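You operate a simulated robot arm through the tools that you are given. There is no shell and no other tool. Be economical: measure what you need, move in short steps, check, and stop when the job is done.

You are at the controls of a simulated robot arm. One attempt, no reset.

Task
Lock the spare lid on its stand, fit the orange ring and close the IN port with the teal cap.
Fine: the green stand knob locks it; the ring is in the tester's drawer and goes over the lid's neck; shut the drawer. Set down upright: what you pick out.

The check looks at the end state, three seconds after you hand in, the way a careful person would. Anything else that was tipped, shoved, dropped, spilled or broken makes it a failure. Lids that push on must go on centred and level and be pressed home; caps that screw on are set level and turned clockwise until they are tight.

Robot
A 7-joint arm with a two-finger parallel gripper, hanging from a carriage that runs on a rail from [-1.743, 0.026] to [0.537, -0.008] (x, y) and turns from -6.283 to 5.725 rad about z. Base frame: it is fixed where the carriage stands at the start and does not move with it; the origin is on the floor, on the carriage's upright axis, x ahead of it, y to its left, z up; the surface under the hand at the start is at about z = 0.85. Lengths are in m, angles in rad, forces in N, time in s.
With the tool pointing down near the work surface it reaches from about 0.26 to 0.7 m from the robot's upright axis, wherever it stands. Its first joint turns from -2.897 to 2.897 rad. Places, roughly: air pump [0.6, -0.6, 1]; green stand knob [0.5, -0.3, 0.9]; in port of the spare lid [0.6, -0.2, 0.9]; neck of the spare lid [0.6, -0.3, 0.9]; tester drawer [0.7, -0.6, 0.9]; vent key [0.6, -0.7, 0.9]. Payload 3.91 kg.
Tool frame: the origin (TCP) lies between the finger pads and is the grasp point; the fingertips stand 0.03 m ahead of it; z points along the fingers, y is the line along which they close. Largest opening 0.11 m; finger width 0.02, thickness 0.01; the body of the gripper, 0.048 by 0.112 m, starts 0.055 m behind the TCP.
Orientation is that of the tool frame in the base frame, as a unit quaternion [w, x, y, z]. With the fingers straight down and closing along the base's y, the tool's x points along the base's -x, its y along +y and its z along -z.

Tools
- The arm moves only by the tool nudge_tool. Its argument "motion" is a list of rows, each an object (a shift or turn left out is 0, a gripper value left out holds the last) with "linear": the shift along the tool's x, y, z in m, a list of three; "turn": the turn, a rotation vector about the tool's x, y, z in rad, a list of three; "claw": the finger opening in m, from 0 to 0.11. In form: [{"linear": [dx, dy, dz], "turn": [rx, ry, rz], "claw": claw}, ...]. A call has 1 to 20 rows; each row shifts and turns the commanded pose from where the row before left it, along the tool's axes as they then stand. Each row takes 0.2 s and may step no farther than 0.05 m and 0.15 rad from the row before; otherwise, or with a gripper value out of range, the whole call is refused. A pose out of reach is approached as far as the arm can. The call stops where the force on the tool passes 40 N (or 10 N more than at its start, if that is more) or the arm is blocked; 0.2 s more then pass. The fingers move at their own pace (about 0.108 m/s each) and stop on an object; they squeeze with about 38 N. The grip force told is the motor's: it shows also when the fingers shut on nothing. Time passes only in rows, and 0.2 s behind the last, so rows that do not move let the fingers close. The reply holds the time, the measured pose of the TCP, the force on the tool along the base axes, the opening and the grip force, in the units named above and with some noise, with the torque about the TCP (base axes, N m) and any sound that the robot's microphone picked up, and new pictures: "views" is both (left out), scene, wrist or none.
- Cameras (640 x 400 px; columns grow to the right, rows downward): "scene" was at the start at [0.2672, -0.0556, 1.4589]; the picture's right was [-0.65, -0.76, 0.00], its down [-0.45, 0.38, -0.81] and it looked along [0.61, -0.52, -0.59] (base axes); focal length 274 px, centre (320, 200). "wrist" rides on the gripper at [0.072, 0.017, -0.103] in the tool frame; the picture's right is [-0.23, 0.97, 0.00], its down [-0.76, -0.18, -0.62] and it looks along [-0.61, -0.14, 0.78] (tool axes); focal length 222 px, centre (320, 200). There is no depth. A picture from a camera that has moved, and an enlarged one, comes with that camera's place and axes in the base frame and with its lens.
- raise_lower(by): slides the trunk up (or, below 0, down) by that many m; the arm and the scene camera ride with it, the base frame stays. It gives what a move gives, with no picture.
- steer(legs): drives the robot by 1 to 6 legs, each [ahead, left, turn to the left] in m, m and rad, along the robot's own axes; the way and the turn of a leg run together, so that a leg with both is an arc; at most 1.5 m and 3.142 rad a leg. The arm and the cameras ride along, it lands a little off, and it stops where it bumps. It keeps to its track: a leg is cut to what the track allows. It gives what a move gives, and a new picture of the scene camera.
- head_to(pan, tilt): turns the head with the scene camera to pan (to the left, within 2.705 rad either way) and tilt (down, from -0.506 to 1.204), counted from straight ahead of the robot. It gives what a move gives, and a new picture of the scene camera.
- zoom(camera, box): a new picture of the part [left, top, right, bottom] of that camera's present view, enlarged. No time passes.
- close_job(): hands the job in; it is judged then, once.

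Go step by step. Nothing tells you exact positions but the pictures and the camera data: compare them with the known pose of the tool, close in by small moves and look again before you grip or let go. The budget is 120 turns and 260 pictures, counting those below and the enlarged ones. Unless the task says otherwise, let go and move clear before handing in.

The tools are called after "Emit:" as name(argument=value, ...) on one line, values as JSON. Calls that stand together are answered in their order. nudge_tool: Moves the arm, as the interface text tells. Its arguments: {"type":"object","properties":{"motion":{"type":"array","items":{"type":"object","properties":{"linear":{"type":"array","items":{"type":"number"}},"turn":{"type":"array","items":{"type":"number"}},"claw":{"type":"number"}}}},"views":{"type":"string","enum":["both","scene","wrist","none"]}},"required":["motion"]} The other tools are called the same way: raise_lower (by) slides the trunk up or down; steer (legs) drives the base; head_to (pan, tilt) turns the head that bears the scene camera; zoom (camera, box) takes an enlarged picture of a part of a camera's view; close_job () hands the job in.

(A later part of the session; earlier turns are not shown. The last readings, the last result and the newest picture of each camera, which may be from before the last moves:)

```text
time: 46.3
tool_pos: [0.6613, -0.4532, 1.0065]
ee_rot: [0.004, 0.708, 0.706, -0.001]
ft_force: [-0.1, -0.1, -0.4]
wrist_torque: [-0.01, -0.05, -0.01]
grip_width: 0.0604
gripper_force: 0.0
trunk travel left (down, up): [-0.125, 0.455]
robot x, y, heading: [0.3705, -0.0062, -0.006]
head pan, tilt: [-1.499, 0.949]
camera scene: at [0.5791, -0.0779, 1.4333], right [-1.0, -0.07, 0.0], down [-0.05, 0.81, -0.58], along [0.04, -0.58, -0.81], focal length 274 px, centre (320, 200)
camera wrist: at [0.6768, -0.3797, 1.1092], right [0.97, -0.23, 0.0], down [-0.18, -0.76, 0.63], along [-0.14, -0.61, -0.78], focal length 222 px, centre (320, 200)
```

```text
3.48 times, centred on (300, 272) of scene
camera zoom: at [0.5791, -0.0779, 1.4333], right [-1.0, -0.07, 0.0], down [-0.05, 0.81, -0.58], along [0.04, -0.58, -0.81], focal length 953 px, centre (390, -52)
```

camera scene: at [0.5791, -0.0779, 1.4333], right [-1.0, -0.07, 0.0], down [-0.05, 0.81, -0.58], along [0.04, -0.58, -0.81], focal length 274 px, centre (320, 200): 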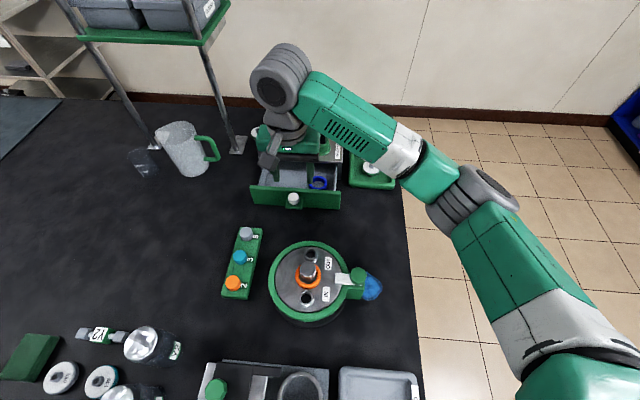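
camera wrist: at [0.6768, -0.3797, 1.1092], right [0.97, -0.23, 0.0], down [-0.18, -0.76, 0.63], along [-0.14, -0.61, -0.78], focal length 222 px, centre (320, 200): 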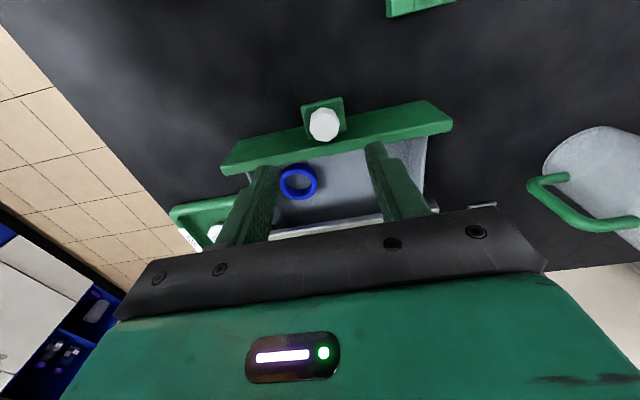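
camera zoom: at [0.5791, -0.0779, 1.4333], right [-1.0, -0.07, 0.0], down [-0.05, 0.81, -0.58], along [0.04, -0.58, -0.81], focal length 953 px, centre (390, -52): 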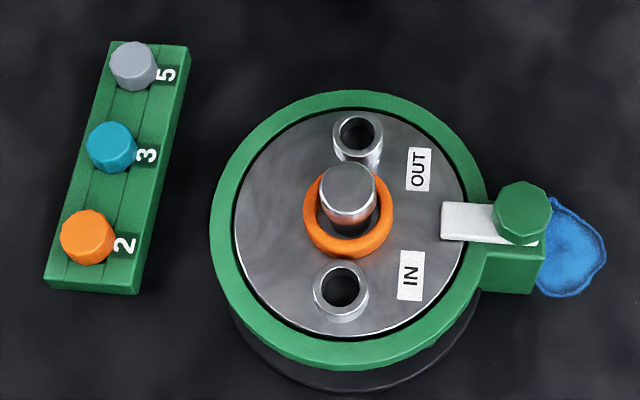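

The ring sits level on the lid around the neck. The drawer knob is at about [0.666, -0.448]; I'll grip it and push the drawer shut.

Emit:
nudge_tool(motion=[{"linear": [0.006, 0.004, 0.02]}, {"linear": [0, 0, 0.028]}, {"linear": [0, 0, 0.02]}, {"claw": 0.015}, {"claw": 0.015}, {}], views="none")

Emit:
zoom(camera="wrist", box=[240, 100, 400, 200])

```text
time: 47.7
tool_pos: [0.6651, -0.4455, 0.9399]
ee_rot: [0.003, 0.707, 0.707, 0.001]
ft_force: [6.9, -1.3, -8.0]
wrist_torque: [-0.88, 0.06, -0.09]
grip_width: 0.0246
gripper_force: 44.6
trunk travel left (down, up): [-0.125, 0.455]
robot x, y, heading: [0.3725, -0.0055, -0.006]
head pan, tilt: [-1.499, 0.949]
```

```text
4.00 times, centred on (320, 150) of wrist
camera zoom: at [0.6814, -0.3718, 1.0426], right [0.97, -0.23, 0.01], down [-0.18, -0.76, 0.62], along [-0.14, -0.61, -0.78], focal length 888 px, centre (320, 400)
```

zoom: 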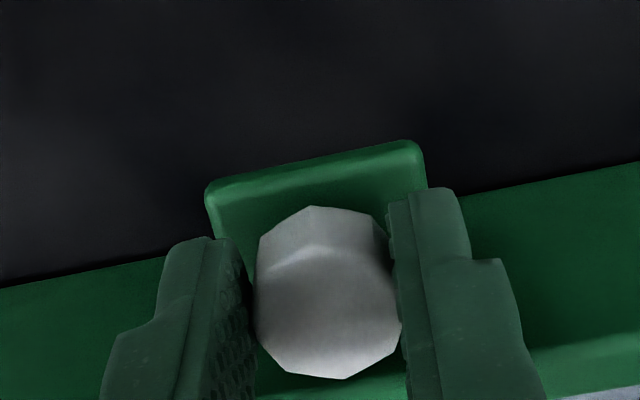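

Emit:
nudge_tool(motion=[{"linear": [-0.012, 0, 0]}, {"linear": [-0.015, 0, 0]}, {"linear": [-0.015, 0, 0]}, {"linear": [-0.015, 0, 0]}, {"linear": [-0.015, 0, 0]}, {"linear": [-0.008, 0, 0]}], views="none")

Emit:
nudge_tool(motion=[{"linear": [-0.004, 0, 0]}, {"linear": [-0.004, 0, 0]}, {"linear": [-0.004, 0, 0]}, {"linear": [-0.004, 0, 0]}, {"linear": [-0.004, 0, 0]}], views="scene")

Emit:
zoom(camera="wrist", box=[240, 100, 400, 200])

```text
time: 49.1
tool_pos: [0.6642, -0.5259, 0.9389]
ee_rot: [0.002, 0.708, 0.706, -0.001]
ft_force: [-9.6, -0.5, 3.9]
wrist_torque: [0.27, 0.17, -0.44]
grip_width: 0.0246
gripper_force: 44.6
trunk travel left (down, up): [-0.125, 0.455]
robot x, y, heading: [0.3692, -0.0035, -0.003]
head pan, tilt: [-1.499, 0.949]
```

```text
time: 50.0
tool_pos: [0.6639, -0.5349, 0.9399]
ee_rot: [-0.001, 0.708, 0.706, 0.001]
ft_force: [-10.8, 14.5, 10.5]
wrist_torque: [1.02, 0.57, -0.44]
grip_width: 0.0244
gripper_force: 44.8
trunk travel left (down, up): [-0.125, 0.455]
robot x, y, heading: [0.3785, -0.0016, -0.01]
head pan, tilt: [-1.499, 0.949]
stopped in row 4: the force on the tool passed its limit at 45 N (the readings are from after the stop); the commanded pose is now the measured one
camera scene: at [0.5776, -0.0767, 1.4328], right [-1.0, -0.07, 0.0], down [-0.05, 0.81, -0.58], along [0.04, -0.58, -0.81], focal length 274 px, centre (320, 200)
```

scene: 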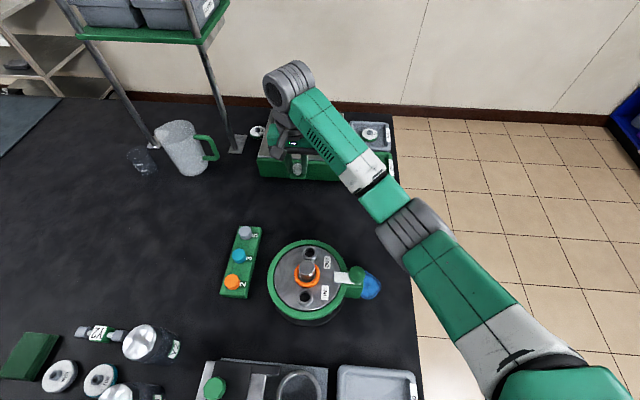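

```text
4.00 times, centred on (320, 150) of wrist
camera zoom: at [0.6809, -0.462, 1.0427], right [0.97, -0.23, 0.0], down [-0.18, -0.76, 0.62], along [-0.14, -0.6, -0.78], focal length 888 px, centre (320, 400)
```

zoom: 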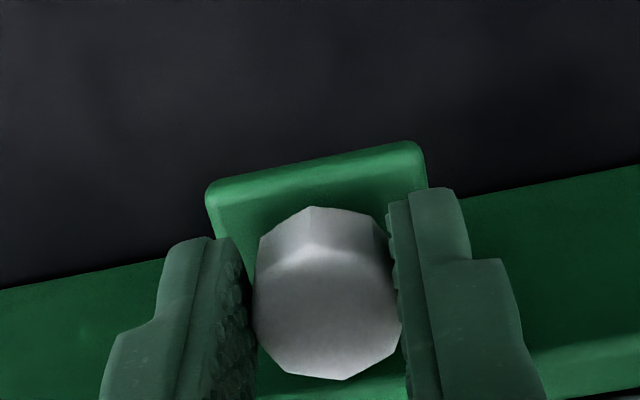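

The drawer hit its stop. I'll release, rise, back off and verify it's closed.

Emit:
nudge_tool(motion=[{"claw": 0.05}, {"claw": 0.05}, {"linear": [0, 0, -0.03]}, {"linear": [0, 0, -0.04]}, {"linear": [0.04, 0, -0.02]}, {"linear": [0.045, 0, 0]}, {"linear": [0.045, 0, 0]}, {}])

Emit:
zoom(camera="wrist", box=[220, 80, 420, 205])

Emit:
zoom(camera="scene", box=[240, 100, 400, 200])

```text
time: 51.8
tool_pos: [0.6664, -0.4071, 1.0292]
ee_rot: [0.002, 0.707, 0.707, 0.001]
ft_force: [0.2, 0.1, -0.2]
wrist_torque: [0.01, 0.02, -0.02]
grip_width: 0.0499
gripper_force: 0.1
trunk travel left (down, up): [-0.125, 0.455]
robot x, y, heading: [0.3741, -0.0048, -0.002]
head pan, tilt: [-1.499, 0.949]
camera scene: at [0.579, -0.0778, 1.4333], right [-1.0, -0.07, 0.0], down [-0.05, 0.81, -0.58], along [0.04, -0.58, -0.81], focal length 274 px, centre (320, 200)
camera wrist: at [0.6832, -0.3336, 1.132], right [0.97, -0.23, 0.0], down [-0.18, -0.76, 0.62], along [-0.14, -0.61, -0.78], focal length 222 px, centre (320, 200)
```

scene: 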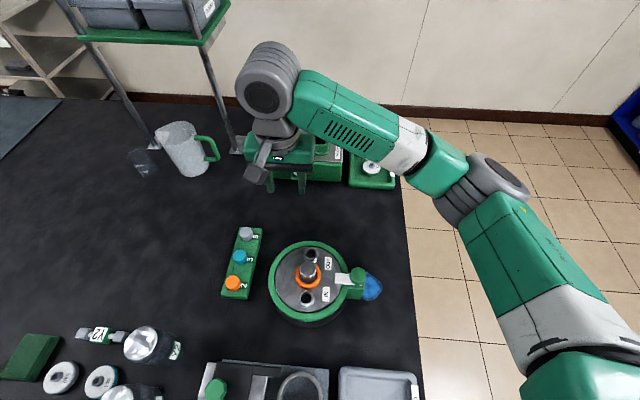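
wrist: 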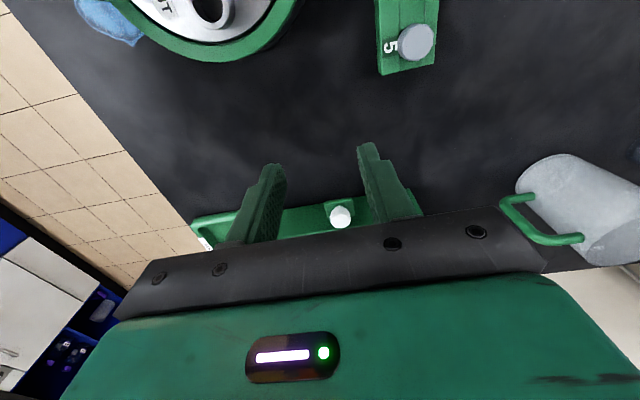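

```text
3.20 times, centred on (320, 142) of wrist
camera zoom: at [0.6832, -0.3336, 1.132], right [0.97, -0.23, 0.0], down [-0.18, -0.76, 0.62], along [-0.14, -0.61, -0.78], focal length 711 px, centre (320, 384)
```

zoom: 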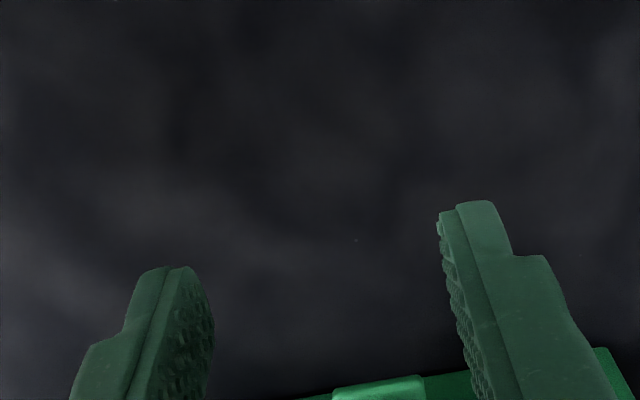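

```text
4.00 times, centred on (320, 150) of scene
camera zoom: at [0.579, -0.0778, 1.4333], right [-1.0, -0.07, 0.0], down [-0.05, 0.81, -0.58], along [0.04, -0.58, -0.81], focal length 1096 px, centre (320, 400)
```

zoom: 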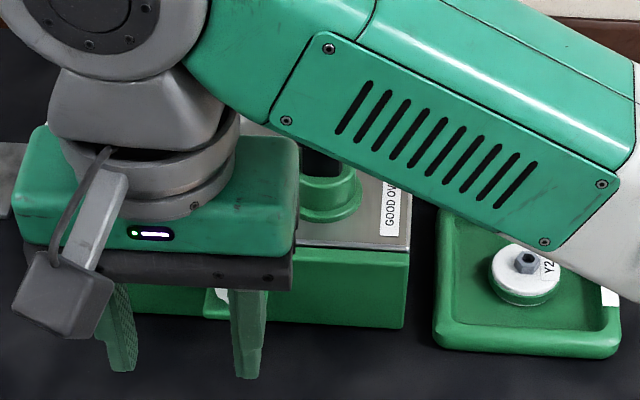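

The drawer is flush again. Now the teal cap (number 3) around [0.77, -0.31]; I'll move above it for a closer look.

Emit:
nudge_tool(motion=[{"linear": [0.0357, 0.032, 0], "claw": 0.06}, {"linear": [0.0357, 0.032, 0]}, {"linear": [0.0357, 0.032, 0]}, {}])

Emit:
zoom(camera="wrist", box=[220, 80, 420, 205])

Emit:
zoom(camera="scene", box=[190, 210, 290, 310])

```text
time: 52.8
tool_pos: [0.7633, -0.3004, 1.0315]
ee_rot: [0.001, 0.707, 0.707, 0.001]
ft_force: [1.4, 0.6, -0.2]
wrist_torque: [-0.06, -0.01, -0.01]
grip_width: 0.0599
gripper_force: 0.1
trunk travel left (down, up): [-0.125, 0.455]
robot x, y, heading: [0.3763, -0.0075, -0.003]
head pan, tilt: [-1.499, 0.949]
camera scene: at [0.579, -0.0778, 1.4333], right [-1.0, -0.07, 0.0], down [-0.05, 0.81, -0.58], along [0.04, -0.58, -0.81], focal length 274 px, centre (320, 200)
camera wrist: at [0.7797, -0.2257, 1.1355], right [0.97, -0.23, 0.0], down [-0.18, -0.76, 0.62], along [-0.14, -0.61, -0.78], focal length 222 px, centre (320, 200)
```

scene: 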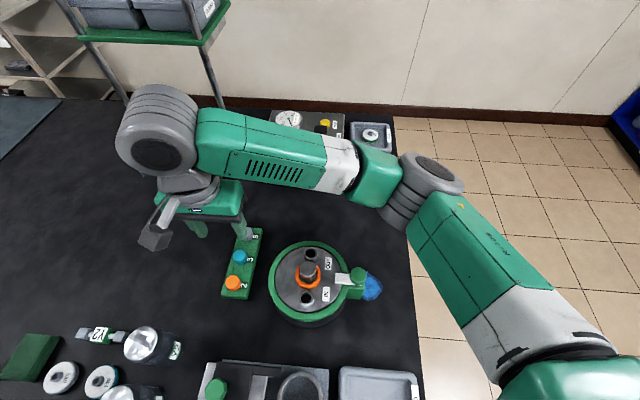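
wrist: 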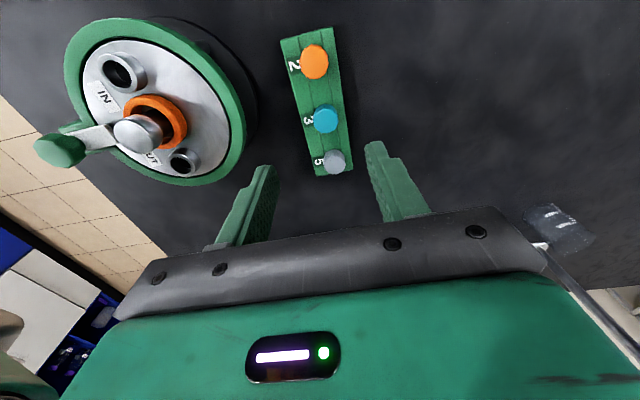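

```text
3.20 times, centred on (320, 142) of wrist
camera zoom: at [0.7797, -0.2257, 1.1355], right [0.97, -0.23, 0.0], down [-0.18, -0.76, 0.62], along [-0.14, -0.61, -0.78], focal length 711 px, centre (320, 384)
```

zoom: 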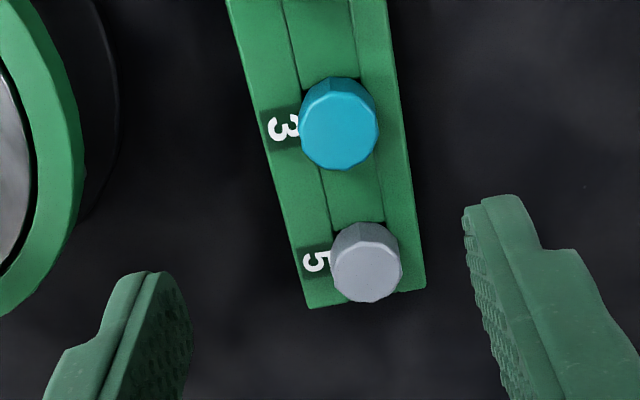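

```text
4.00 times, centred on (240, 260) of scene
camera zoom: at [0.579, -0.0778, 1.4333], right [-1.0, -0.07, 0.0], down [-0.05, 0.81, -0.58], along [0.04, -0.58, -0.81], focal length 1096 px, centre (640, -40)
```

zoom: 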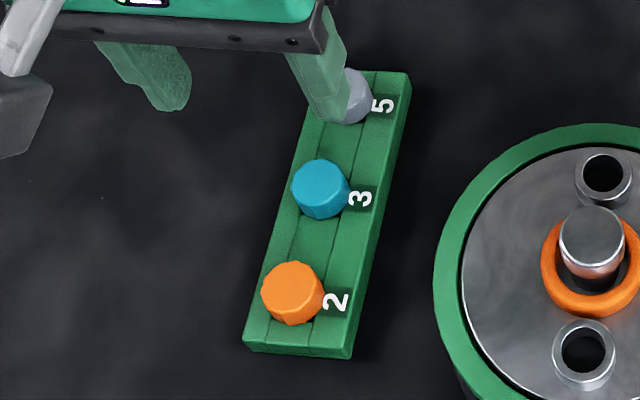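

The teal cap is at about [0.767, -0.310], top z 0.889, about 28 mm wide, and the rack runs along y. I'll lower over it.

Emit:
nudge_tool(motion=[{"linear": [-0.01, 0.004, 0.03], "claw": 0.055}, {"linear": [0, 0, 0.04]}, {"linear": [0, 0, 0.036]}, {}], views="none")

Emit:
zoom(camera="wrist", box=[220, 90, 420, 215])

Emit:
zoom(camera="scene", box=[190, 210, 290, 310])

```text
time: 53.8
tool_pos: [0.768, -0.3083, 0.9231]
ee_rot: [0.002, 0.707, 0.707, 0.001]
ft_force: [-0.1, -0.7, 0.4]
wrist_torque: [0.0, 0.01, 0.01]
grip_width: 0.0551
gripper_force: 0.0
trunk travel left (down, up): [-0.125, 0.455]
robot x, y, heading: [0.3744, -0.0047, -0.006]
head pan, tilt: [-1.499, 0.949]
```

```text
3.20 times, centred on (320, 152) of wrist
camera zoom: at [0.7844, -0.2354, 1.026], right [0.97, -0.23, 0.0], down [-0.18, -0.76, 0.62], along [-0.14, -0.61, -0.78], focal length 711 px, centre (320, 352)
```

zoom: 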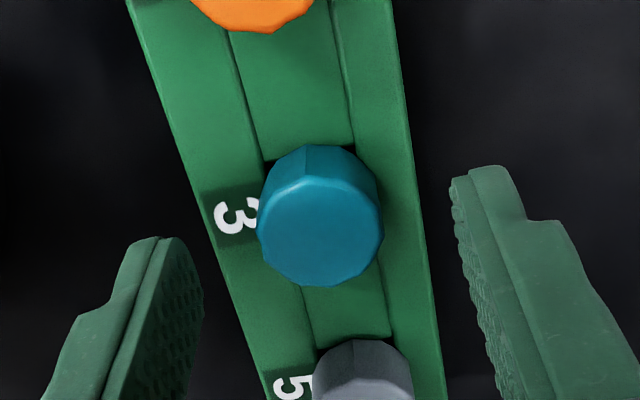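

```text
4.00 times, centred on (240, 260) of scene
camera zoom: at [0.579, -0.0779, 1.4333], right [-1.0, -0.07, 0.0], down [-0.05, 0.81, -0.58], along [0.04, -0.58, -0.81], focal length 1096 px, centre (640, -40)
```

zoom: 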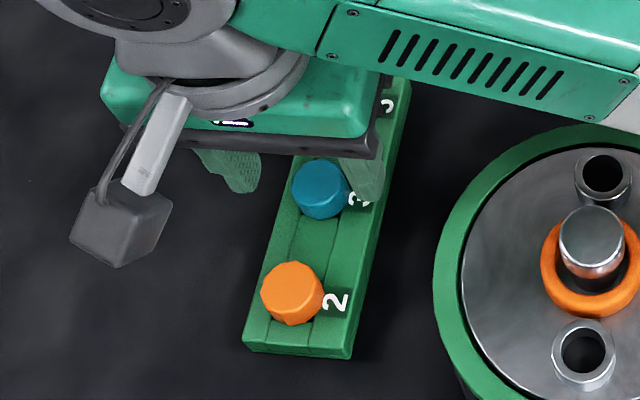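

Emit:
nudge_tool(motion=[{"linear": [-0.0015, 0, 0.006]}, {"linear": [0, 0, 0.006]}, {"linear": [0, 0, 0.004]}, {}], views="none")

Emit:
zoom(camera="wrist", box=[220, 90, 420, 215])

Emit:
zoom(camera="scene", box=[220, 230, 280, 290])

```text
time: 54.8
tool_pos: [0.7675, -0.3103, 0.9084]
ee_rot: [0.002, 0.707, 0.707, 0.001]
ft_force: [-0.3, -0.3, 0.2]
wrist_torque: [0.03, 0.02, 0.0]
grip_width: 0.055
gripper_force: 0.1
trunk travel left (down, up): [-0.125, 0.455]
robot x, y, heading: [0.3732, -0.0065, -0.001]
head pan, tilt: [-1.499, 0.949]
```

```text
3.20 times, centred on (320, 152) of wrist
camera zoom: at [0.784, -0.2383, 1.011], right [0.97, -0.23, 0.0], down [-0.18, -0.76, 0.62], along [-0.14, -0.61, -0.78], focal length 711 px, centre (320, 352)
```

zoom: 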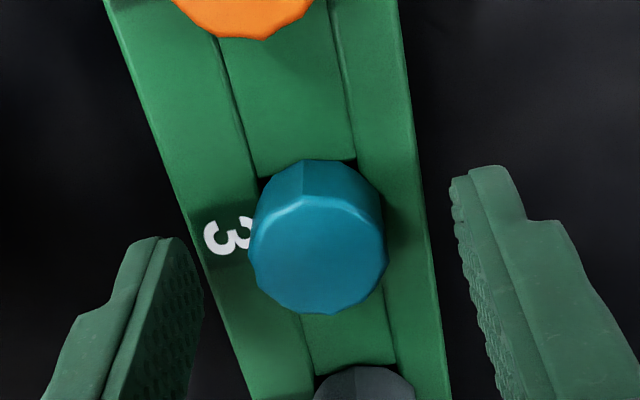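

```text
6.67 times, centred on (250, 260) of scene
camera zoom: at [0.579, -0.0779, 1.4333], right [-1.0, -0.07, 0.0], down [-0.05, 0.81, -0.58], along [0.04, -0.58, -0.81], focal length 1827 px, centre (787, -200)
```

zoom: 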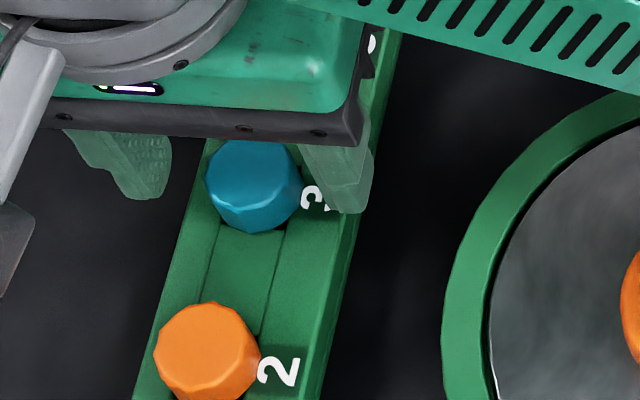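

Emit:
nudge_tool(motion=[{"claw": 0.02}, {"claw": 0.02}, {"claw": 0.02}, {}], views="none")

Emit:
nudge_tool(motion=[{"linear": [0, 0, -0.01]}, {"linear": [0, 0, -0.02]}, {"linear": [0, 0, -0.04]}, {"linear": [0, 0, -0.04]}, {}])

Emit:
zoom(camera="wrist", box=[220, 90, 420, 215])

Emit:
zoom(camera="scene", box=[160, 190, 280, 310])

```text
time: 55.8
tool_pos: [0.7674, -0.3111, 0.9093]
ee_rot: [0.002, 0.707, 0.707, 0.001]
ft_force: [0.0, 0.5, -0.1]
wrist_torque: [0.03, -0.01, -0.01]
grip_width: 0.0236
gripper_force: 38.5
trunk travel left (down, up): [-0.125, 0.455]
robot x, y, heading: [0.3753, -0.0034, -0.007]
head pan, tilt: [-1.499, 0.949]
```

```text
time: 57.0
tool_pos: [0.7686, -0.3118, 1.0177]
ee_rot: [0.002, 0.707, 0.707, 0.0]
ft_force: [-0.3, -0.5, 0.6]
wrist_torque: [0.02, -0.02, -0.02]
grip_width: 0.0236
gripper_force: 38.2
trunk travel left (down, up): [-0.125, 0.455]
robot x, y, heading: [0.3715, -0.0038, -0.007]
head pan, tilt: [-1.499, 0.949]
camera scene: at [0.579, -0.078, 1.4333], right [-1.0, -0.07, 0.0], down [-0.05, 0.81, -0.58], along [0.04, -0.58, -0.81], focal length 274 px, centre (320, 200)
camera wrist: at [0.7839, -0.2381, 1.1212], right [0.97, -0.23, 0.0], down [-0.18, -0.76, 0.62], along [-0.14, -0.61, -0.78], focal length 222 px, centre (320, 200)
```

scene: 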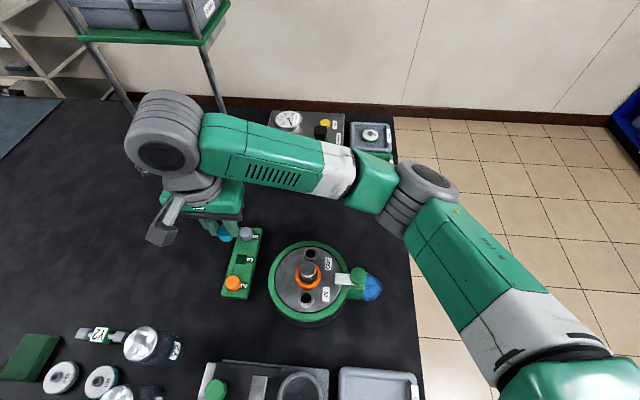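
wrist: 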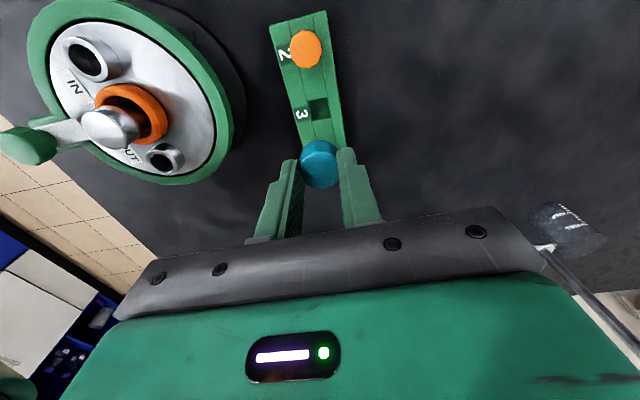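

```text
3.20 times, centred on (320, 152) of wrist
camera zoom: at [0.7839, -0.2381, 1.1212], right [0.97, -0.23, 0.0], down [-0.18, -0.76, 0.62], along [-0.14, -0.61, -0.78], focal length 711 px, centre (320, 352)
```

zoom: 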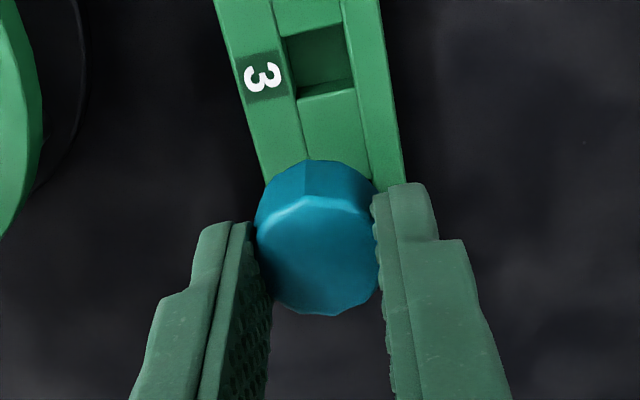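

```text
3.33 times, centred on (220, 250) of scene
camera zoom: at [0.579, -0.078, 1.4333], right [-1.0, -0.07, 0.0], down [-0.05, 0.81, -0.58], along [0.04, -0.58, -0.81], focal length 914 px, centre (653, 33)
```

zoom: 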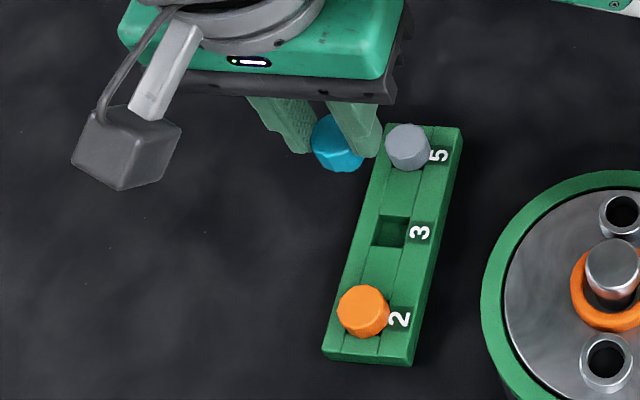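

The cap came out of a pocket in the rack and is held at 23.6 mm. I want to see its lower part, so I'll raise it and look with the head camera from the side.

Emit:
nudge_tool(motion=[{"linear": [0, -0.01, -0.045]}, {"linear": [0, -0.01, -0.045]}, {"linear": [0, -0.01, -0.045]}, {"linear": [0, -0.01, -0.045]}, {"linear": [0, -0.01, -0.045]}, {"linear": [0, -0.01, -0.045]}, {}], views="none")

Emit:
head_to(pan=-1.1, tilt=0.45)

```text
time: 58.5
tool_pos: [0.7037, -0.3114, 1.2858]
ee_rot: [0.001, 0.707, 0.707, 0.001]
ft_force: [-0.4, -0.4, -0.6]
wrist_torque: [0.03, 0.03, 0.02]
grip_width: 0.0237
gripper_force: 37.8
trunk travel left (down, up): [-0.125, 0.455]
robot x, y, heading: [0.3737, -0.0045, -0.008]
head pan, tilt: [-1.499, 0.949]
```

```text
time: 59.5
tool_pos: [0.7034, -0.3121, 1.2857]
ee_rot: [0.002, 0.707, 0.707, 0.001]
ft_force: [0.1, -0.1, -0.2]
wrist_torque: [-0.01, 0.02, 0.0]
grip_width: 0.0238
gripper_force: 37.4
trunk travel left (down, up): [-0.125, 0.455]
robot x, y, heading: [0.3742, -0.0042, -0.007]
head pan, tilt: [-1.1, 0.45]
camera scene: at [0.6154, -0.0875, 1.4752], right [-0.89, -0.45, 0.0], down [-0.2, 0.39, -0.9], along [0.4, -0.8, -0.44], focal length 274 px, centre (320, 200)
```

scene: 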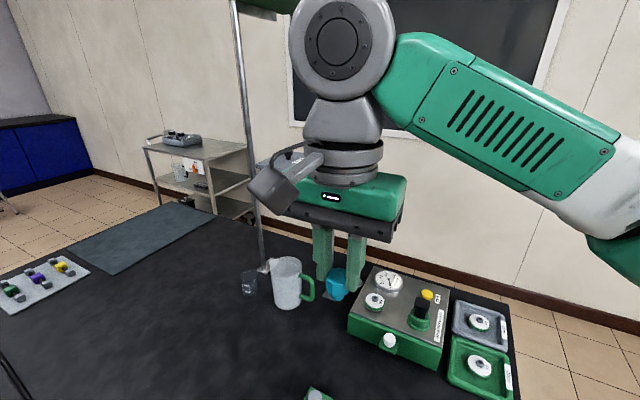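

Emit:
zoom(camera="scene", box=[305, 240, 375, 310])

Emit:
zoom(camera="wrist", box=[270, 120, 370, 200])

```text
5.71 times, centred on (340, 275) of scene
camera zoom: at [0.6154, -0.0875, 1.4752], right [-0.89, -0.45, 0.0], down [-0.2, 0.39, -0.9], along [0.4, -0.8, -0.44], focal length 1566 px, centre (206, -229)
```

zoom: 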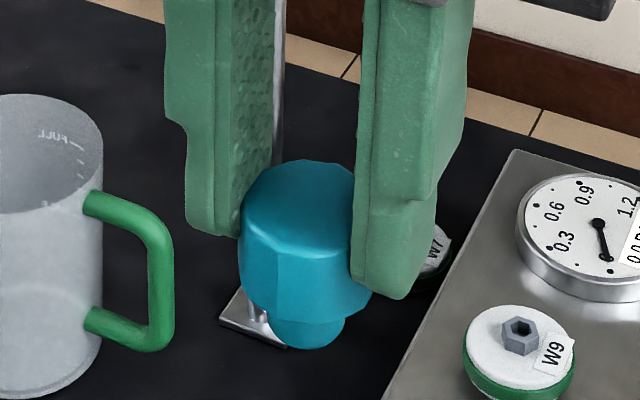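

```text
5.00 times, centred on (320, 160) of wrist
camera zoom: at [0.7206, -0.2383, 1.3881], right [0.97, -0.23, 0.0], down [-0.18, -0.76, 0.62], along [-0.14, -0.61, -0.78], focal length 1111 px, centre (320, 400)
```

zoom: 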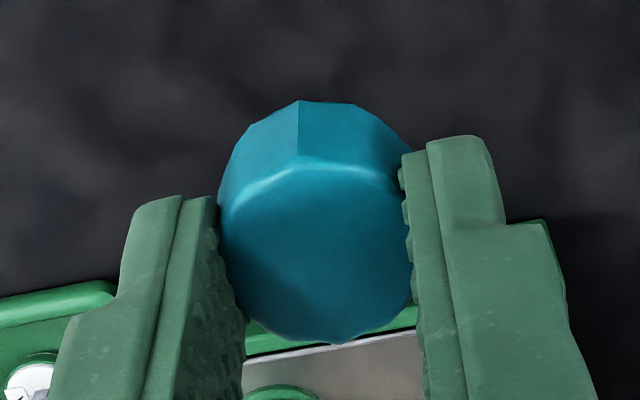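

The cap has a head about 25 mm wide and 15 mm tall with a thinner plug about 9 mm long under it, so it goes into the IN port from above. I'll hover over the port, pre-rotating about 43° counter-clockwise to leave room for clockwise turning.

Emit:
nudge_tool(motion=[{"linear": [0.01304, -0.01277, 0.035]}, {"linear": [0.01304, -0.01277, 0.035]}, {"linear": [0.01304, -0.01277, 0.035]}, {"linear": [0.01304, -0.01277, 0.035]}, {"linear": [0.01304, -0.01277, 0.035]}, {"linear": [0.01304, -0.01277, 0.035]}, {"linear": [0.01304, -0.01277, 0.035]}, {"turn": [0, 0, -0.15]}, {"turn": [0, 0, -0.15]}, {"turn": [0, 0, -0.15]}, {"turn": [0, 0, -0.15]}, {"turn": [0, 0, -0.15]}, {}], views="wrist")

Emit:
head_to(pan=-1.5, tilt=0.95)

Emit:
zoom(camera="wrist", box=[220, 70, 420, 195])

Emit:
zoom(camera="scene", box=[255, 230, 355, 310])

```text
time: 62.3
tool_pos: [0.616, -0.2198, 1.0413]
ee_rot: [0.001, 0.399, 0.917, -0.001]
ft_force: [0.4, 0.2, -0.2]
wrist_torque: [-0.02, -0.02, -0.02]
grip_width: 0.0235
gripper_force: 37.8
trunk travel left (down, up): [-0.125, 0.455]
robot x, y, heading: [0.3718, -0.0068, -0.007]
head pan, tilt: [-1.1, 0.45]
camera wrist: at [0.58, -0.1554, 1.1452], right [0.87, 0.5, 0.0], down [0.39, -0.68, 0.63], along [0.31, -0.54, -0.78], focal length 222 px, centre (320, 200)
```

wrist: 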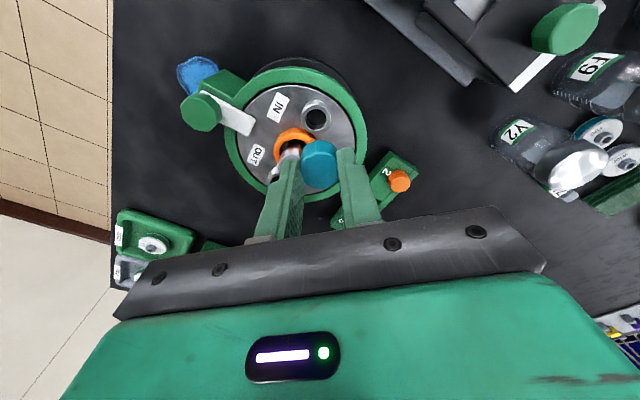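

```text
time: 63.2
tool_pos: [0.6168, -0.2207, 1.0418]
ee_rot: [0.001, 0.4, 0.916, -0.001]
ft_force: [0.9, 0.3, -0.6]
wrist_torque: [0.01, -0.02, 0.02]
grip_width: 0.0234
gripper_force: 37.8
trunk travel left (down, up): [-0.125, 0.455]
robot x, y, heading: [0.3712, -0.0066, -0.009]
head pan, tilt: [-1.499, 0.949]
camera scene: at [0.579, -0.078, 1.4334], right [-1.0, -0.07, 0.0], down [-0.05, 0.81, -0.58], along [0.04, -0.58, -0.81], focal length 274 px, centre (320, 200)
```

scene: 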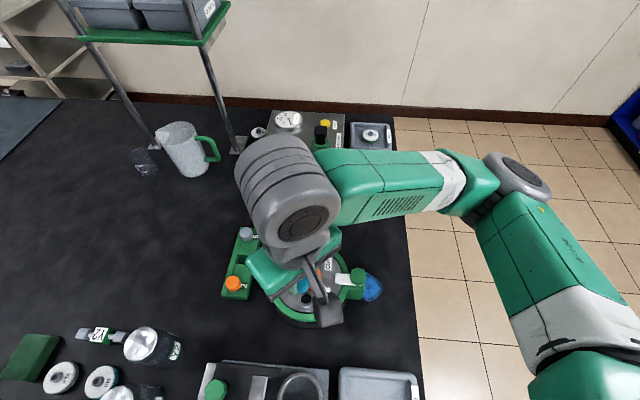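

```text
3.20 times, centred on (320, 132) of wrist
camera zoom: at [0.5801, -0.1553, 1.1452], right [0.87, 0.5, 0.0], down [0.39, -0.68, 0.63], along [0.31, -0.54, -0.78], focal length 711 px, centre (320, 416)
```

zoom: 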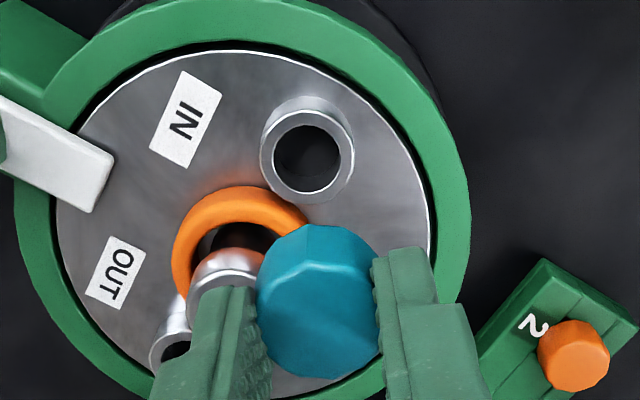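

```text
5.00 times, centred on (305, 270) of scene
camera zoom: at [0.579, -0.078, 1.4334], right [-1.0, -0.07, 0.0], down [-0.05, 0.81, -0.58], along [0.04, -0.58, -0.81], focal length 1370 px, centre (395, -150)
```

zoom: 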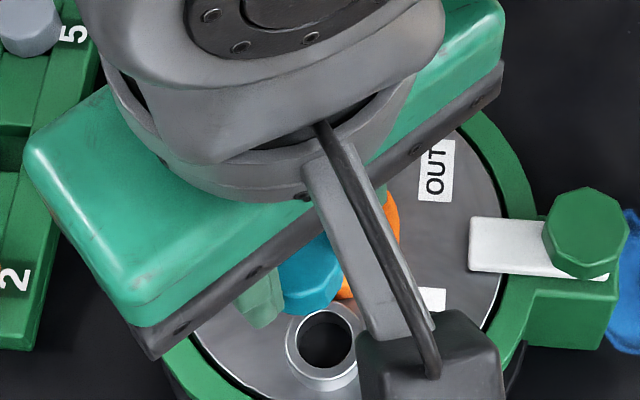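

The port is at about [0.6137, -0.2196], top z around 0.929. I'll align and lower to just above it.

Emit:
nudge_tool(motion=[{"linear": [0.0024, -0.0016, 0.018]}, {"linear": [0, 0, 0.02]}, {"linear": [0, 0, 0.014]}, {}], views="none")

Emit:
zoom(camera="wrist", box=[240, 80, 400, 180])

Emit:
zoom(camera="scene", box=[265, 250, 345, 310])

```text
time: 64.2
tool_pos: [0.6135, -0.2191, 0.9903]
ee_rot: [0.002, 0.399, 0.917, -0.001]
ft_force: [-0.6, -0.4, -0.1]
wrist_torque: [0.01, -0.01, -0.01]
grip_width: 0.0236
gripper_force: 38.1
trunk travel left (down, up): [-0.125, 0.455]
robot x, y, heading: [0.374, -0.0026, -0.006]
head pan, tilt: [-1.499, 0.949]
```

```text
4.00 times, centred on (320, 130) of wrist
camera zoom: at [0.5768, -0.1538, 1.0934], right [0.87, 0.5, 0.0], down [0.39, -0.68, 0.63], along [0.31, -0.54, -0.78], focal length 888 px, centre (320, 480)
```

zoom: 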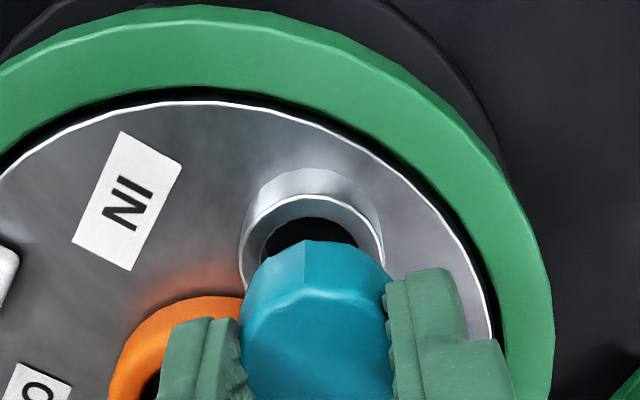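

```text
6.67 times, centred on (305, 280) of scene
camera zoom: at [0.579, -0.0779, 1.4333], right [-1.0, -0.07, 0.0], down [-0.05, 0.81, -0.58], along [0.04, -0.58, -0.81], focal length 1827 px, centre (420, -333)
```

zoom: 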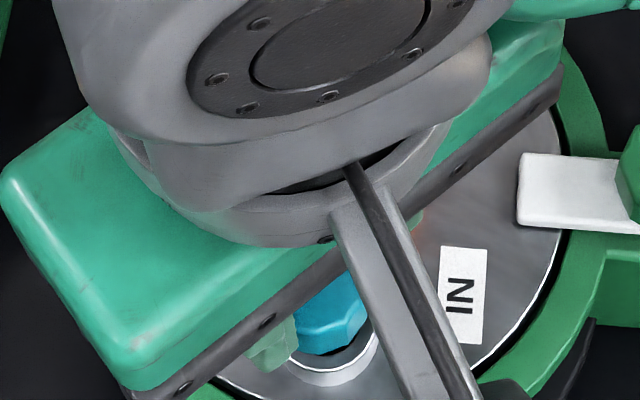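

Emit:
nudge_tool(motion=[{"linear": [0, -0.0009, 0.004]}, {"linear": [0, 0, 0.004]}, {"linear": [0, 0, 0.004]}, {"linear": [0, 0, 0.003]}, {}], views="none")

Emit:
zoom(camera="wrist", box=[240, 90, 400, 190])

Emit:
zoom(camera="scene", box=[265, 250, 345, 310])

```text
time: 65.4
tool_pos: [0.6125, -0.2183, 0.9755]
ee_rot: [0.002, 0.4, 0.917, 0.0]
ft_force: [0.2, 0.6, -1.0]
wrist_torque: [-0.03, -0.04, 0.02]
grip_width: 0.0233
gripper_force: 37.5
trunk travel left (down, up): [-0.125, 0.455]
robot x, y, heading: [0.3702, -0.0059, -0.003]
head pan, tilt: [-1.499, 0.949]
```

```text
4.00 times, centred on (320, 140) of wrist
camera zoom: at [0.5765, -0.1539, 1.0778], right [0.87, 0.5, 0.0], down [0.39, -0.68, 0.63], along [0.31, -0.54, -0.78], focal length 888 px, centre (320, 440)
```

zoom: 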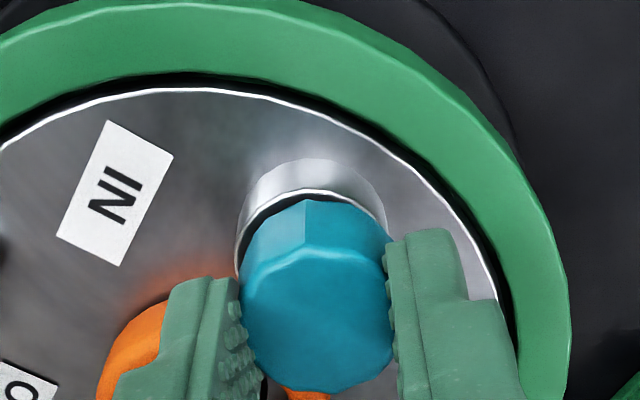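

```text
6.67 times, centred on (305, 280) of scene
camera zoom: at [0.579, -0.0779, 1.4333], right [-1.0, -0.07, 0.0], down [-0.05, 0.81, -0.58], along [0.04, -0.58, -0.81], focal length 1827 px, centre (420, -333)
```

zoom: 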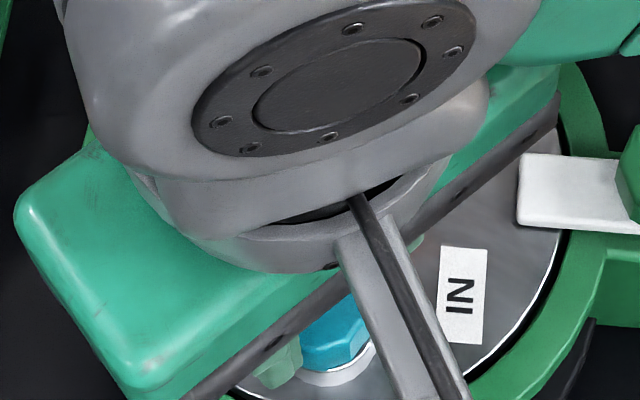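

Emit:
nudge_tool(motion=[{"linear": [0, -0.0007, 0.002]}, {"linear": [0, 0, 0.002]}, {"linear": [0, 0, 0.002]}, {}], views="none")

Emit:
zoom(camera="wrist", box=[240, 90, 400, 190])

```text
time: 66.4
tool_pos: [0.6143, -0.2197, 0.9701]
ee_rot: [0.003, 0.399, 0.917, 0.0]
ft_force: [-1.2, 5.6, 24.3]
wrist_torque: [0.11, 0.12, 0.05]
grip_width: 0.0236
gripper_force: 38.1
trunk travel left (down, up): [-0.125, 0.455]
robot x, y, heading: [0.3736, -0.0044, -0.006]
head pan, tilt: [-1.499, 0.949]
```

```text
4.00 times, centred on (320, 140) of wrist
camera zoom: at [0.576, -0.1544, 1.0732], right [0.87, 0.5, 0.0], down [0.39, -0.68, 0.63], along [0.31, -0.54, -0.78], focal length 888 px, centre (320, 440)
```

zoom: 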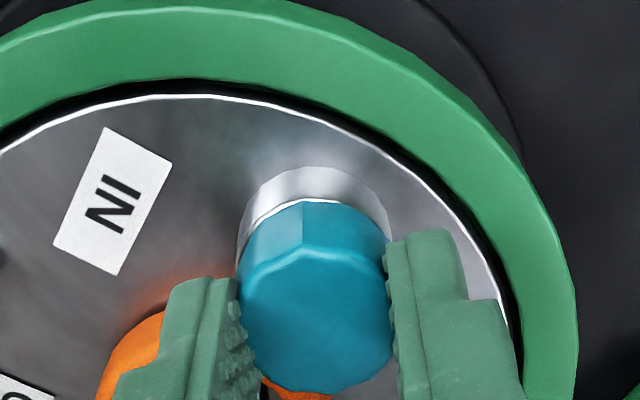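

The cap is seated into the port with about 24 N downward contact. Now I'll turn clockwise and watch torque and height.

Emit:
nudge_tool(motion=[{"turn": [0, 0, 0.1]}, {"turn": [0, 0, 0.1]}, {"turn": [0, 0, 0.1]}, {"turn": [0, 0, 0.1]}, {}], views="none")

Emit:
zoom(camera="wrist", box=[240, 90, 400, 190])

```text
time: 67.6
tool_pos: [0.6135, -0.2229, 0.9707]
ee_rot: [0.002, 0.574, 0.819, 0.001]
ft_force: [3.2, -1.9, 9.0]
wrist_torque: [-0.14, -0.08, 0.03]
grip_width: 0.0239
gripper_force: 37.9
trunk travel left (down, up): [-0.125, 0.455]
robot x, y, heading: [0.3753, -0.0064, -0.002]
head pan, tilt: [-1.499, 0.949]
```

```text
4.00 times, centred on (320, 140) of wrist
camera zoom: at [0.6049, -0.1473, 1.0723], right [0.99, 0.12, 0.0], down [0.09, -0.77, 0.63], along [0.08, -0.62, -0.78], focal length 888 px, centre (320, 440)
```

zoom: 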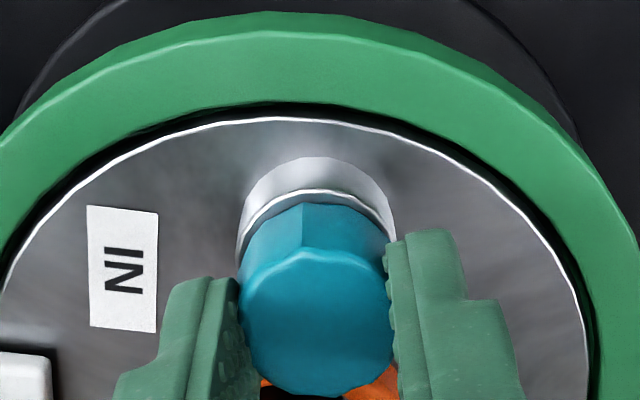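

Geometry says the cap's head is now about at the port top with the plug inside. I'll keep turning clockwise with slight downward pressure and see whether it tightens.

Emit:
nudge_tool(motion=[{"linear": [0, 0, 0.001], "turn": [0, 0, 0.1]}, {"turn": [0, 0, 0.1]}, {"turn": [0, 0, 0.1]}, {"turn": [0, 0, 0.1]}, {"turn": [0, 0, 0.1]}, {}], views="none")

Emit:
zoom(camera="wrist", box=[240, 90, 400, 190])

Emit:
zoom(camera="scene", box=[265, 250, 345, 310])

```text
time: 69.0
tool_pos: [0.6128, -0.2219, 0.9689]
ee_rot: [0.002, 0.759, 0.651, 0.0]
ft_force: [-2.0, -2.2, 22.9]
wrist_torque: [-0.14, 0.22, 0.01]
grip_width: 0.0234
gripper_force: 38.1
trunk travel left (down, up): [-0.125, 0.455]
robot x, y, heading: [0.3709, -0.0044, -0.0]
head pan, tilt: [-1.499, 0.949]
```

```text
4.00 times, centred on (320, 140) of wrist
camera zoom: at [0.6413, -0.152, 1.072], right [0.93, -0.37, 0.0], down [-0.29, -0.72, 0.62], along [-0.23, -0.58, -0.78], focal length 888 px, centre (320, 440)
```

zoom: 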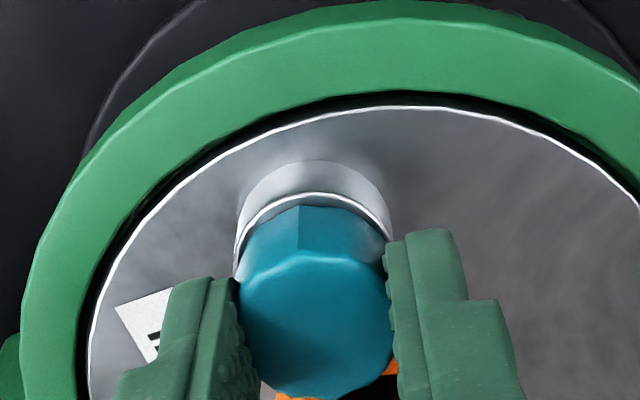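

```text
6.67 times, centred on (305, 280) of scene
camera zoom: at [0.5793, -0.0788, 1.4336], right [-1.0, -0.07, 0.0], down [-0.05, 0.81, -0.58], along [0.04, -0.58, -0.81], focal length 1827 px, centre (420, -333)
```

zoom: 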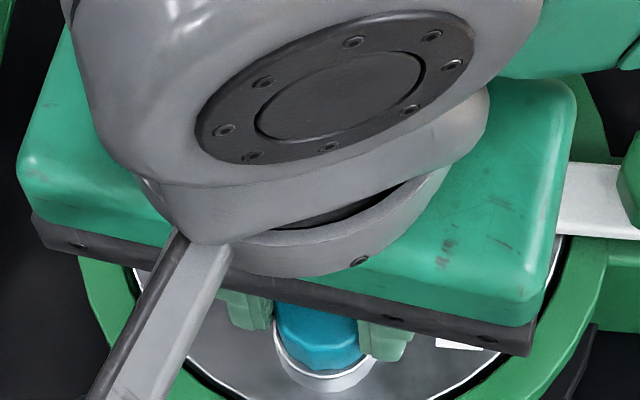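

No tightening torque yet. I'll test pressing straight down to feel if it's bottomed.

Emit:
nudge_tool(motion=[{"linear": [0, 0, 0.001]}, {"linear": [0, 0, 0.001]}, {"linear": [0, 0, 0.001]}, {"linear": [0, 0, 0.001]}, {"linear": [0, 0, 0.001]}], views="none")

Emit:
zoom(camera="wrist", box=[240, 90, 400, 190])

```text
time: 70.2
tool_pos: [0.6126, -0.221, 0.9619]
ee_rot: [0.002, 0.758, 0.652, 0.0]
ft_force: [0.1, 0.9, 25.3]
wrist_torque: [0.0, 0.17, 0.04]
grip_width: 0.0236
gripper_force: 38.3
trunk travel left (down, up): [-0.125, 0.455]
robot x, y, heading: [0.3722, -0.0055, -0.002]
head pan, tilt: [-1.499, 0.949]
```

```text
4.00 times, centred on (320, 140) of wrist
camera zoom: at [0.641, -0.1521, 1.0672], right [0.93, -0.37, 0.0], down [-0.29, -0.73, 0.62], along [-0.23, -0.58, -0.78], focal length 888 px, centre (320, 440)
```

zoom: 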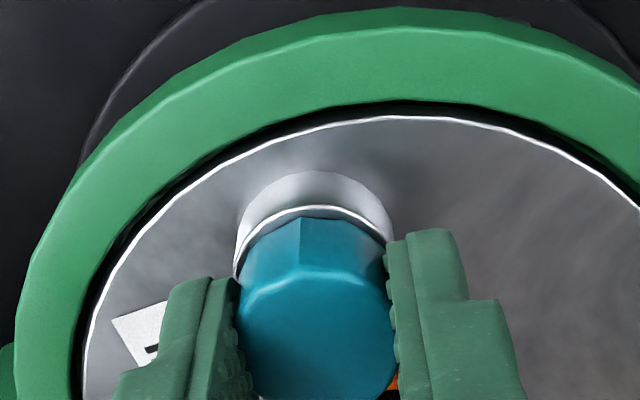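

The cap stayed put while the fingers slid about 3 mm along it. I'll release and look at how it stands.

Emit:
nudge_tool(motion=[{"linear": [0, 0, -0.002]}, {"claw": 0.05}, {"claw": 0.05}, {"linear": [0, 0, -0.02]}, {"linear": [0, 0, -0.03]}, {"linear": [0, 0, -0.04]}, {"linear": [-0.05, 0, 0]}, {"linear": [-0.05, 0, 0]}, {"linear": [-0.05, 0, 0]}, {"linear": [-0.05, 0, 0]}, {}])

Emit:
zoom(camera="scene", box=[270, 240, 350, 320])

```text
time: 72.6
tool_pos: [0.5795, -0.4177, 1.0544]
ee_rot: [0.002, 0.758, 0.653, 0.0]
ft_force: [0.0, -0.2, -0.8]
wrist_torque: [0.01, 0.04, 0.03]
grip_width: 0.0501
gripper_force: 0.1
trunk travel left (down, up): [-0.125, 0.455]
robot x, y, heading: [0.3784, -0.0029, -0.003]
head pan, tilt: [-1.499, 0.949]
camera scene: at [0.579, -0.0781, 1.4333], right [-1.0, -0.07, 0.0], down [-0.05, 0.81, -0.58], along [0.04, -0.58, -0.81], focal length 274 px, centre (320, 200)
camera wrist: at [0.6074, -0.3487, 1.1579], right [0.93, -0.37, 0.0], down [-0.29, -0.72, 0.62], along [-0.23, -0.58, -0.78], focal length 222 px, centre (320, 200)
```

scene: 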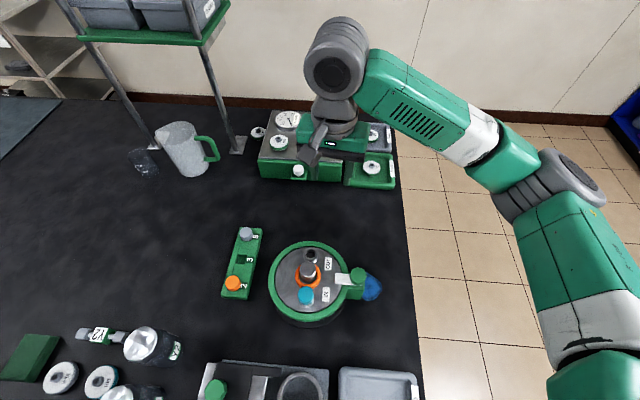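
wrist: 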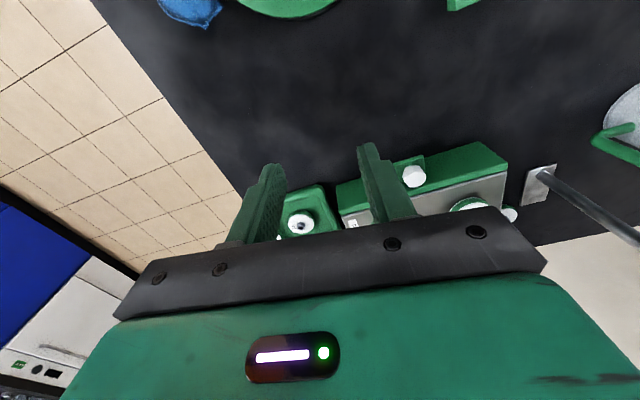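

```text
5.00 times, centred on (310, 280) of scene
camera zoom: at [0.579, -0.0781, 1.4333], right [-1.0, -0.07, 0.0], down [-0.05, 0.81, -0.58], along [0.04, -0.58, -0.81], focal length 1370 px, centre (370, -200)
```

zoom: 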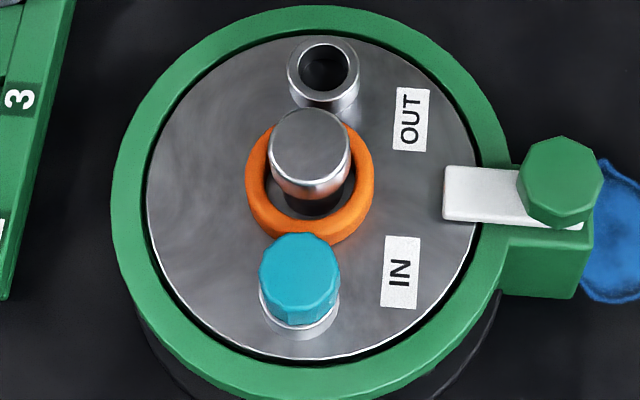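

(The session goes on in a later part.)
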